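You operate a simulated robot arm through the tools that you are given. There is no shell and no other tool. Be economical: measure what you need, move in short steps, check, and stop when the job is done.

You are at the controls of a simulated robot arm. One attempt, no reset.

TASK
Fetch the white blank flange from the packing bench and set it on the large sheet gasket.

It is judged by the outcome, as a careful person would: the job done as asked, and still so three seconds after it is handed in. It fails if anything else is knocked over, pushed out of place, dropped, spilled or broken. Flat cloth is picked up by pressing the open fingertips on it (5 to 10 N) and closing them slowly along it; thin cloth reads only 2 to 8 mm in the jaws.

THE ROBOT
A 6-joint arm with a two-finger parallel gripper, fixed in place. Base frame: the origin is at the foot of the arm, x ahead of it, y to its left, z up; the work surface is at about z = 860. Units: mm, degrees, N and s.
With the tool pointing down near the work surface it reaches from about 260 to 680 mm from the base axis. Its first joint turns from -66.0 to 66.0 degrees. Payload 2.9 kg.
The tool frame sits at the grasp point between the pads (the TCP): z along the fingers, y along the line on which they close. The tips reach 30 mm beyond it. The gripper opens to 110 mm. The fingers are 20 mm wide and 10 mm thick; the gripper's body (48 by 112 mm) begins 55 mm behind the TCP.
Orientation is told as [roll, pitch, yaw] about the base's x, y, z axes, in that order, counted from this pose: with the fingers straight down and closing along the base's y, the tool's x points along the base's -x, its y along +y and its z along -z.

THE INTERFACE
- The arm moves only by the tool apply_moves. Its argument "plan" is a list that holds one entry, the list of rows, each a list of 7 numbers: the shift along the base's x, y, z in units of 100 mm (1.0 is 100 mm), then the turn, a rotation vector about the base's x, y, z in units of 60 degrees (1.0 is 60 degrees), then the gripper command, from -1 (shut) to 1 (fully open), values between in proportion. In form: [[[x, y, z, wx, wy, wz, claw], ...]]. A call has 1 to 8 rows; each row is the pose to reach, as a shift and turn from the pose commanded when the call began. A call with a number of a shift or a turn outside -1 to 1 is refused whole. Rows are played at 5 a second. More than 50 mm and 8.6 degrees between two rows, or a gripper value outside its range, and nothing of the call is played. Where a pose cannot be reached the arm comes as near as it can. A force on the tool above 40 N (or 10 N above the force at the start of the call, whichever is more), or a blocked arm, ends the call early, and 0.2 s more pass. Each finger travels about 108 mm/s and halts on what it meets, pressing with about 35 N; the grip force reading is that of the motor and also rises with nothing between the fingers. The clock runs only during rows and for 0.2 s after the last one: add rows that repeat a pose to give the fingers time. It gives the time, the measured TCP pose, the force on the tool (base axes), the opening and the grip force at its end, in the units of the frame above (readings bear some noise).
- Cameras (640 x 400 px; columns grow to the right, rows downward): "scene" is fixed at [93.4, 453, 1380.5]; the picture's right is [-0.54, -0.84, 0.00], its down [-0.49, 0.32, -0.81] and it looks along [0.68, -0.44, -0.59] (base axes); focal length 328 px, centre (320, 200). "wrist" rides on the gripper at [72, 17, -103] in the tool frame; the picture's right is [-0.23, 0.97, 0.00], its down [-0.76, -0.18, -0.62] and it looks along [-0.61, -0.14, 0.78] (tool axes); focal length 222 px, centre (320, 200). There is no depth. A picture from a camera that has moved, and an enlarged one, comes with that camera's place and axes in the base frame and with its lens.
- snapshot(camera): a new picture of that camera. The clock stands still meanwhile.
- close_up(camera, box): a new picture of the part [left, top, right, bottom] of that camera's present view, enlarged. The clock stands still meanwhile.
- finish_job(): hands the job in; it is judged then, once.

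Go step by step. Nothing tells you positions but the pictures and the camera data: compare them with the known pose of the tool, close in by small moves and look again before you grip or let go. The budget is 90 turns and 46 pictures, counting those below and the enlarged ones. Unless the task says otherwise, let go and move clear before handing in, and close with one line.

The tools are called as name(argument=value, ...) on one line, values as JSON. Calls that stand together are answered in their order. apply_moves: Moves the arm, as the interface text tells. Its arguments: {"type":"object","properties":{"plan":{"type":"array"}},"required":["plan"]} The other tools are called the same way: snapshot (camera) takes a picture; close_up (camera, box) takes an enlarged picture of a part of a camera's view; finish_job () hands the job in.

At the start:

```text
time_s: 0.0
tcp_pos: [387.1, 118.3, 1127.4]
tool_rot: [0.0, -0.1, 0.0]
wrist_force: [0.2, 0.1, -0.6]
opening: 110.1
finger_force: 0.1
```

scene: 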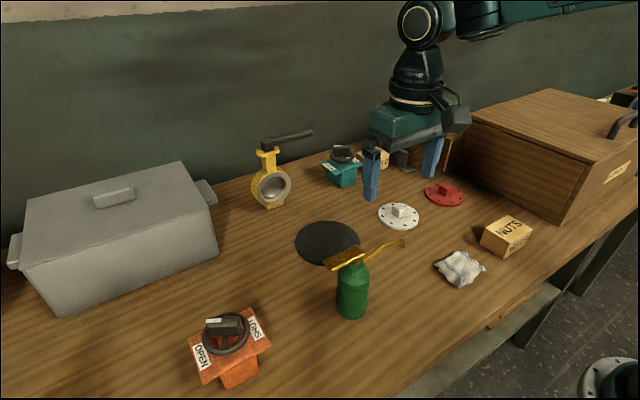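
wrist: 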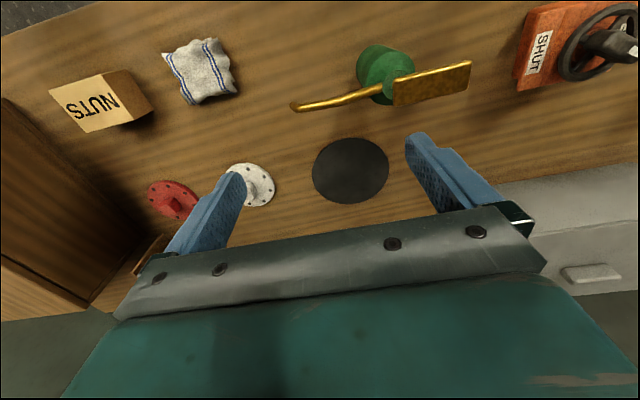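

The white flange looks to be near (530, -62) and the gasket near (547, 141), and both cameras agree on this. I'll look closer at the flange's boss and its surroundings.

close_up(camera="scene", box=[290, 140, 482, 260])

close_up(camera="wrist", box=[140, 120, 332, 240])

```text
3.33 times, centred on (386, 200) of scene
camera zoom: at [93.4, 453.0, 1380.5], right [-0.54, -0.84, 0.0], down [-0.49, 0.32, -0.81], along [0.68, -0.44, -0.59], focal length 1095 px, centre (100, 200)
```

zoom: 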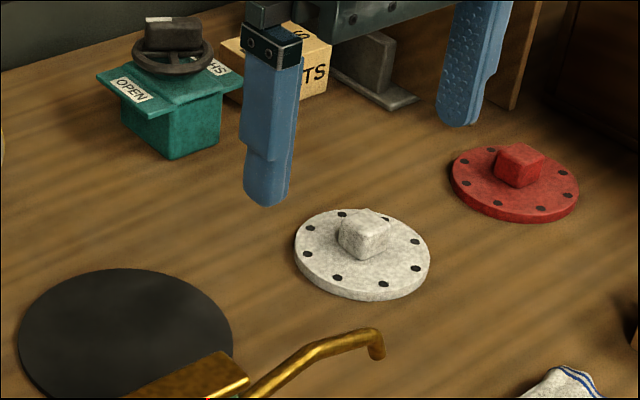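

```text
3.33 times, centred on (236, 180) of wrist
camera zoom: at [314.8, 136.9, 1229.7], right [0.23, 0.97, 0.0], down [0.76, -0.18, 0.62], along [0.61, -0.14, -0.78], focal length 740 px, centre (600, 267)
```

zoom: 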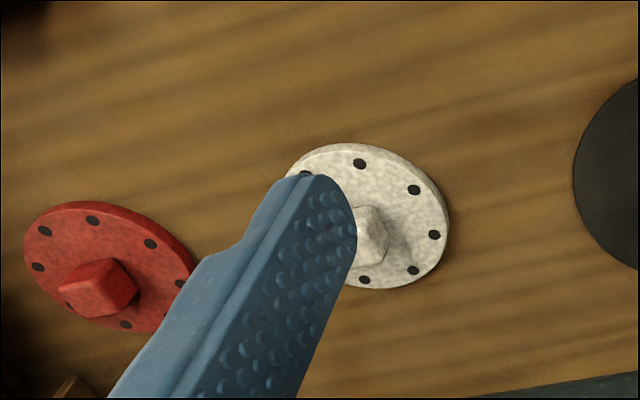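

The flange is about 100 mm across with a square boss of about 28 mm, which I'll grip. I'll move above it at height, then look from the wrist.

apply_moves(plan=[[[0.35, -0.3, 0, 0, 0, 0, 1], [0.6, -0.6, 0, 0, 0, 0, 1], [0.8, -0.9, 0, 0, 0, 0, 1], [0.8, -1.0, 0, 0, 0, 0, 1]]])

apply_moves(plan=[[[0.2, -0.25, -0.1, 0, 0, 0, 1], [0.4, -0.5, -0.3, 0, 0, 0, 1], [0.6, -0.78, -0.5, 0, 0, 0, 1], [0.6, -0.78, -0.5, 0, 0, 0, 1]]])

snapshot(camera="wrist")

```text
time_s: 1.0
tcp_pos: [465.9, 17.5, 1126.7]
tool_rot: [-0.1, 0.0, 0.0]
wrist_force: [0.0, 0.5, 0.2]
opening: 109.7
finger_force: 0.2
```

```text
time_s: 2.0
tcp_pos: [526.3, -59.3, 1075.7]
tool_rot: [0.0, 0.1, 0.0]
wrist_force: [-0.7, 0.2, -0.1]
opening: 110.2
finger_force: 0.1
```

```text
41 pictures are left
camera wrist: at [455.1, -40.6, 1178.6], right [0.23, 0.97, 0.0], down [0.76, -0.18, 0.62], along [0.61, -0.14, -0.78], focal length 222 px, centre (320, 200)
```

wrist: 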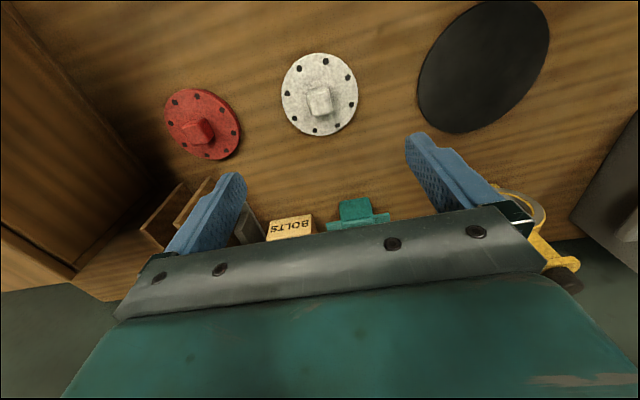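

close_up(camera="wrist", box=[256, 40, 384, 120])

```text
5.00 times, centred on (320, 80) of wrist
camera zoom: at [455.1, -40.6, 1178.6], right [0.23, 0.97, 0.0], down [0.76, -0.18, 0.62], along [0.61, -0.14, -0.78], focal length 1111 px, centre (320, 800)
```

zoom: 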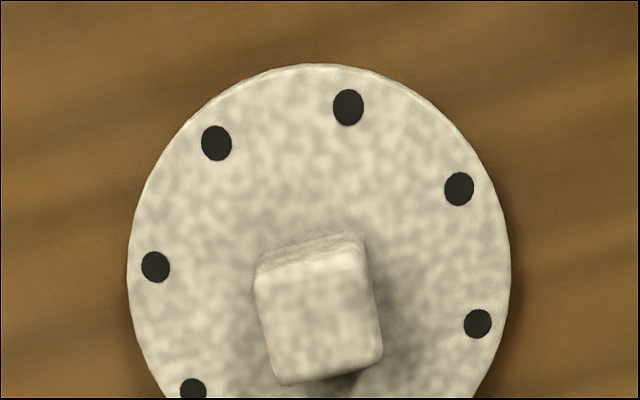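

The boss is square to the base axes, about 25 mm wide, with its centre near (532, -58) and its top at about z 891. I'll narrow the jaws to about 60 mm and come down to just above it.

apply_moves(plan=[[[0.03, 0.01, -0.3, 0, 0, 0, 0.1], [0.06, 0.01, -0.7, 0, 0, 0, 0.1], [0.06, 0.01, -1.0, 0, 0, 0, 0.1], [0.06, 0.01, -1.0, 0, 0, 0, 0.1]]])

apply_moves(plan=[[[0, 0, -0.3, 0, 0, 0, 0.1], [0, 0, -0.55, 0, 0, 0, 0.1], [0, 0, -0.55, 0, 0, 0, 0.1]]])

snapshot(camera="wrist")

close_up(camera="scene", box=[336, 140, 464, 240])

```text
time_s: 3.0
tcp_pos: [532.3, -59.6, 975.3]
tool_rot: [0.0, 0.0, 0.0]
wrist_force: [0.3, -0.2, 1.0]
opening: 60.4
finger_force: 0.0
```

```text
time_s: 3.8
tcp_pos: [532.5, -59.3, 919.0]
tool_rot: [0.0, 0.0, 0.0]
wrist_force: [1.4, 0.3, 0.1]
opening: 60.4
finger_force: 0.0
```

```text
39 pictures are left
camera wrist: at [460.8, -39.7, 1023.5], right [0.23, 0.97, 0.0], down [0.76, -0.18, 0.62], along [0.61, -0.14, -0.78], focal length 222 px, centre (320, 200)
```

wrist: 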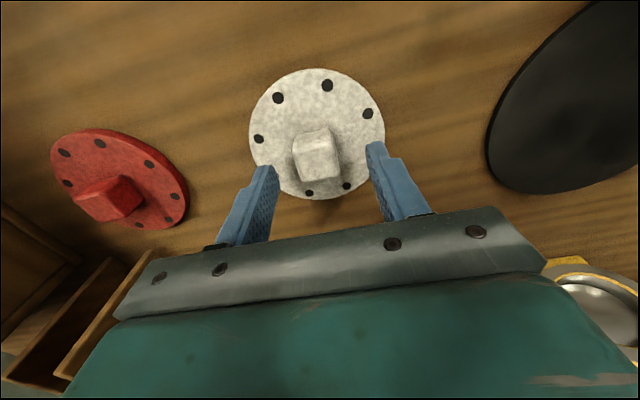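

```text
4.00 times, centred on (400, 190) of scene
camera zoom: at [93.4, 453.0, 1380.5], right [-0.54, -0.84, 0.0], down [-0.49, 0.32, -0.81], along [0.68, -0.44, -0.59], focal length 1314 px, centre (0, 240)
```

zoom: 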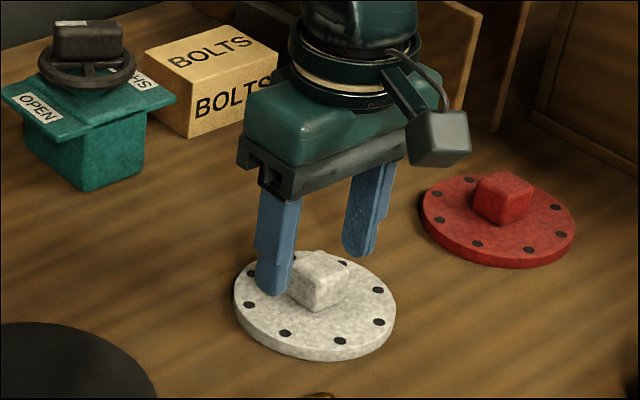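

close_up(camera="wrist", box=[240, 110, 400, 210])

```text
4.00 times, centred on (320, 160) of wrist
camera zoom: at [460.8, -39.7, 1023.5], right [0.23, 0.97, 0.0], down [0.76, -0.18, 0.62], along [0.61, -0.14, -0.78], focal length 888 px, centre (320, 360)
```

zoom: 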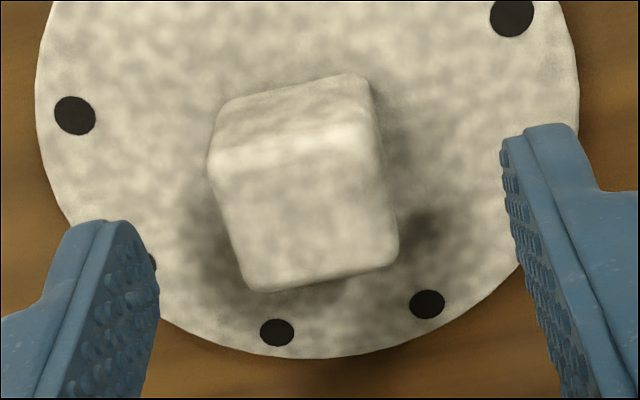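

The boss is centred between the fingers. I'll lower carefully to about 904 and close.

apply_moves(plan=[[[0, 0.015, -0.08, 0, 0, 0, 0.1], [0, 0.015, -0.14, 0, 0, 0, 0.1], [0, 0.015, -0.14, 0, 0, 0, 0.1]]])

close_up(camera="scene", box=[368, 170, 432, 240])

```text
time_s: 4.6
tcp_pos: [532.4, -55.3, 906.4]
tool_rot: [0.0, 0.1, 0.0]
wrist_force: [-0.9, -0.2, -1.1]
opening: 60.1
finger_force: 0.0
```

```text
5.71 times, centred on (400, 205) of scene
camera zoom: at [93.4, 453.0, 1380.5], right [-0.54, -0.84, 0.0], down [-0.49, 0.32, -0.81], along [0.68, -0.44, -0.59], focal length 1877 px, centre (-137, 171)
```

zoom: 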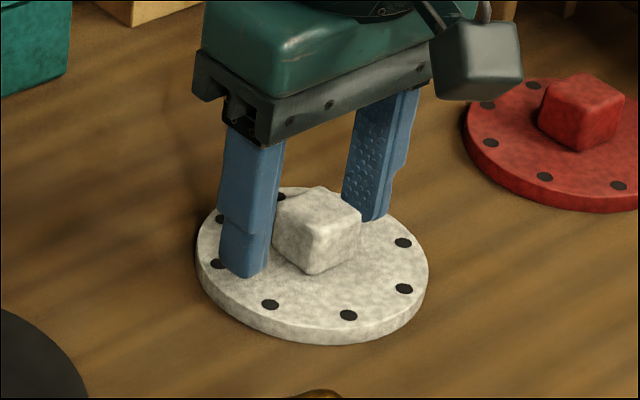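

The tips are just above the plate with no contact. I'll go 2 mm lower and close on the boss.

apply_moves(plan=[[[0, -0.01, -0.02, 0, 0, 0, -0.2], [0, -0.01, -0.02, 0, 0, 0, -0.45], [0, -0.01, -0.02, 0, 0, 0, -0.7], [0, -0.01, -0.02, 0, 0, 0, -1], [0, -0.01, -0.02, 0, 0, 0, -1], [0, -0.01, -0.02, 0, 0, 0, -1]]])

apply_moves(plan=[[[0, 0, 0.05, 0, 0, 0, -1], [0, 0, 0.15, 0, 0, 0, -1], [0, 0, 0.3, 0, 0, 0, -1], [0, 0, 0.3, 0, 0, 0, -1]]])

close_up(camera="scene", box=[336, 140, 464, 240])

```text
time_s: 6.0
tcp_pos: [531.3, -57.1, 904.5]
tool_rot: [-0.1, 0.0, 0.0]
wrist_force: [0.1, -3.1, 1.5]
opening: 27.6
finger_force: 35.2
```

```text
time_s: 7.0
tcp_pos: [532.0, -57.9, 935.6]
tool_rot: [0.1, -0.1, 0.0]
wrist_force: [-0.3, -0.1, -7.8]
opening: 28.0
finger_force: 35.0
```

```text
4.00 times, centred on (400, 190) of scene
camera zoom: at [93.5, 453.0, 1380.5], right [-0.54, -0.84, 0.0], down [-0.49, 0.32, -0.81], along [0.68, -0.44, -0.59], focal length 1314 px, centre (0, 240)
```

zoom: 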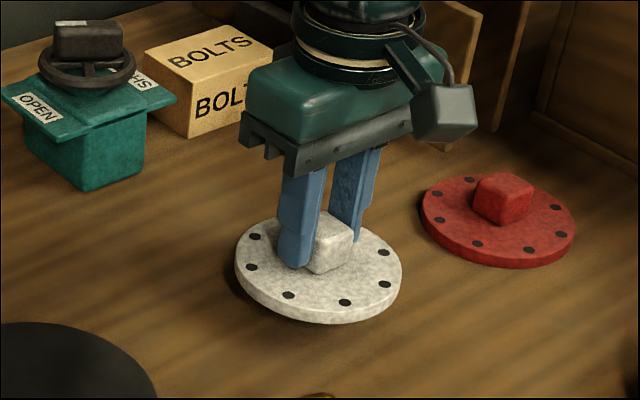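

The flange is held firmly and level. Next I'll carry it toward the gasket at a safe height.

apply_moves(plan=[[[0, 0.1, 0.15, 0, 0, 0, -1], [0.03, 0.35, 0.25, 0, 0, 0, -1], [0.06, 0.6, 0.25, 0, 0, 0, -1], [0.08, 0.85, 0.25, 0, 0, 0, -1], [0.08, 1.0, 0.25, 0, 0, 0, -1], [0.08, 1.0, 0.25, 0, 0, 0, -1]]])

snapshot(camera="wrist")

snapshot(camera="scene")

```text
time_s: 8.4
tcp_pos: [540.0, 41.6, 959.4]
tool_rot: [0.0, 0.0, 0.0]
wrist_force: [0.5, 1.1, -7.2]
opening: 27.6
finger_force: 35.1
```

```text
34 pictures are left
camera wrist: at [468.9, 60.2, 1063.6], right [0.23, 0.97, 0.0], down [0.76, -0.18, 0.62], along [0.61, -0.14, -0.78], focal length 222 px, centre (320, 200)
```

wrist: 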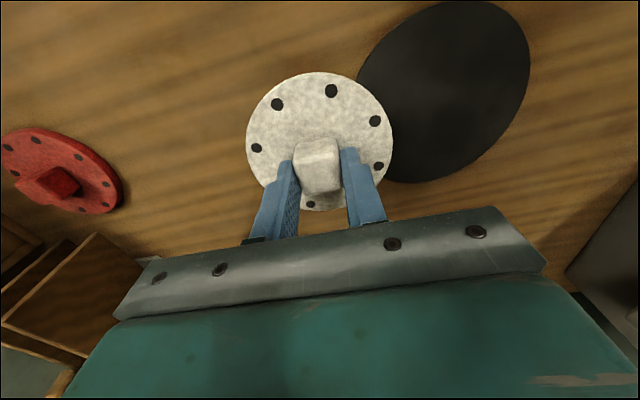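

```text
33 pictures are left
```

scene: 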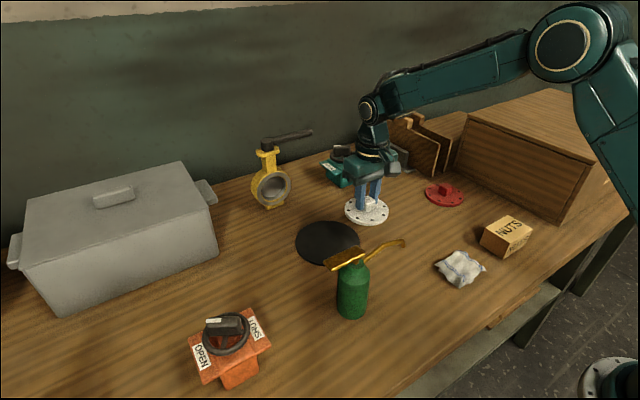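

The gasket centre comes out near (547, 141) with a radius of about 73 mm. I'll move over it and check.

apply_moves(plan=[[[0.02, 0.3, 0, 0, 0, 0, -1], [0.05, 0.6, 0, 0, 0, 0, -1], [0.07, 0.85, 0, 0, 0, 0, -1], [0.07, 0.99, 0, 0, 0, 0, -1], [0.07, 0.99, -0.2, 0, 0, 0, -1], [0.07, 0.99, -0.38, 0, 0, 0, -1], [0.07, 0.99, -0.38, 0, 0, 0, -1]]])

snapshot(camera="wrist")

close_up(camera="scene", box=[264, 170, 424, 270])

```text
time_s: 10.0
tcp_pos: [546.3, 141.4, 920.4]
tool_rot: [0.0, 0.0, 0.0]
wrist_force: [0.3, -0.1, -8.3]
opening: 27.9
finger_force: 34.6
```

```text
32 pictures are left
camera wrist: at [475.1, 159.5, 1024.6], right [0.23, 0.97, 0.0], down [0.76, -0.18, 0.62], along [0.61, -0.14, -0.78], focal length 222 px, centre (320, 200)
```

wrist: 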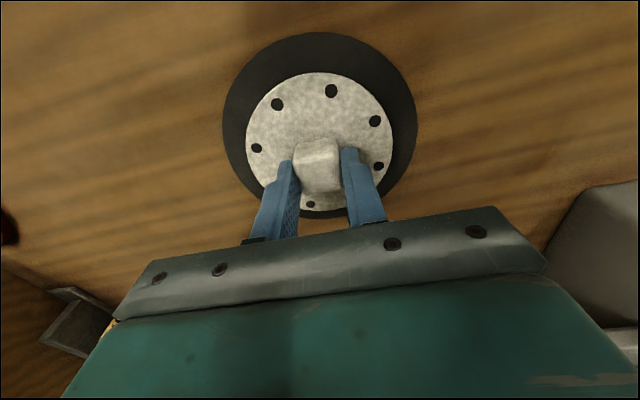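

```text
4.00 times, centred on (344, 220) of scene
camera zoom: at [93.5, 453.0, 1380.5], right [-0.54, -0.84, 0.0], down [-0.49, 0.32, -0.81], along [0.68, -0.44, -0.59], focal length 1314 px, centre (224, 120)
```

zoom: 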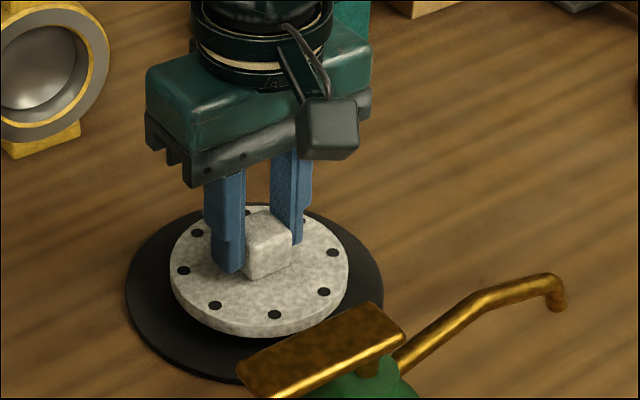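

It is well centred over the gasket. I'll lower in small steps until contact.

apply_moves(plan=[[[0, 0, -0.05, 0, 0, 0, -1], [0, 0, -0.09, 0, 0, 0, -1], [0, 0, -0.12, 0, 0, 0, -1], [0, 0, -0.12, 0, 0, 0, -1]]])

```text
time_s: 11.0
tcp_pos: [546.9, 142.0, 909.9]
tool_rot: [0.0, 0.0, 0.1]
wrist_force: [0.4, -0.4, -7.5]
opening: 27.9
finger_force: 35.3
```

apply_moves(plan=[[[0, 0, -0.015, 0, 0, 0, -1], [0, 0, -0.02, 0, 0, 0, -1], [0, 0, -0.02, 0, 0, 0, -1]]])

```text
time_s: 11.8
tcp_pos: [546.5, 141.8, 909.5]
tool_rot: [-0.1, -0.1, 0.0]
wrist_force: [-7.7, -1.4, 14.0]
opening: 27.8
finger_force: 34.4
```

It has made contact, with the force now pushing upward. I'll open the fingers slowly, then rise straight up.

apply_moves(plan=[[[0, 0, 0.01, 0, 0, 0, -1], [0, 0, 0.01, 0, 0, 0, -0.4], [0, 0, 0.01, 0, 0, 0, -0.2], [0, 0, 0.01, 0, 0, 0, 0.0], [0, 0, 0.01, 0, 0, 0, 0.05], [0, 0, 0.01, 0, 0, 0, 0.05]]])

apply_moves(plan=[[[0, 0, 0.15, 0, 0, 0, 0.05], [0, 0, 0.4, 0, 0, 0, 0.05], [0, 0, 0.8, 0, 0, 0, 0.05], [0, 0, 1.0, 0, 0, 0, 0.05], [0, 0, 1.0, 0, 0, 0, 0.05]]])

snapshot(camera="scene")

snapshot(camera="wrist")

```text
time_s: 13.2
tcp_pos: [547.7, 140.2, 908.5]
tool_rot: [0.0, -0.1, 0.0]
wrist_force: [0.3, 0.3, -0.1]
opening: 57.9
finger_force: 0.1
```

```text
time_s: 14.4
tcp_pos: [547.0, 141.3, 1010.4]
tool_rot: [0.0, 0.0, 0.0]
wrist_force: [-0.8, -0.2, 0.0]
opening: 57.8
finger_force: 0.1
```

```text
30 pictures are left
```

scene: 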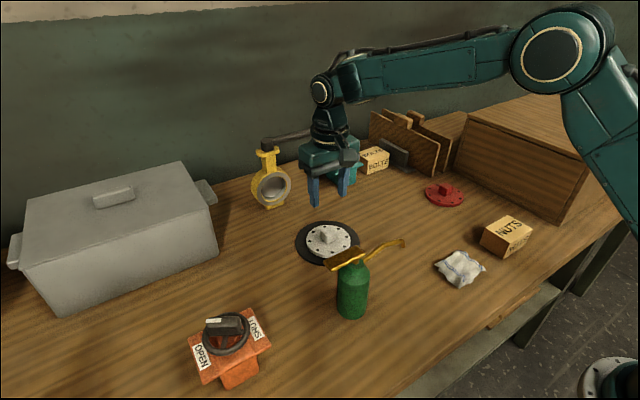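

```text
29 pictures are left
camera wrist: at [476.4, 159.3, 1114.2], right [0.23, 0.97, 0.0], down [0.76, -0.18, 0.62], along [0.61, -0.14, -0.78], focal length 222 px, centre (320, 200)
```

wrist: 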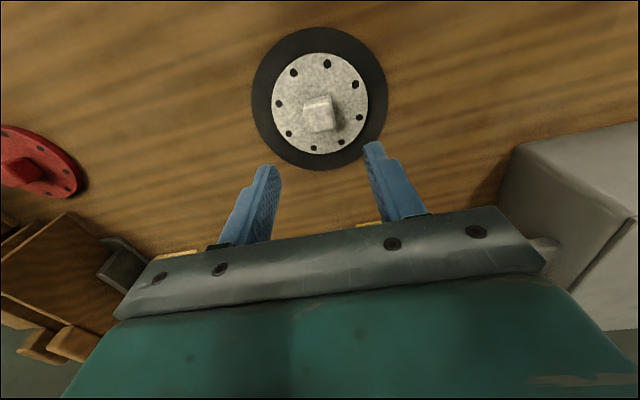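

The flange lies flat and centred on the gasket, the gripper is clear, and nothing else has moved. I'm handing the job in.

finish_job()

```text
The job is handed in.
```

The white blank flange is on the large sheet gasket, flat and centred, and the final pictures show nothing else disturbed.
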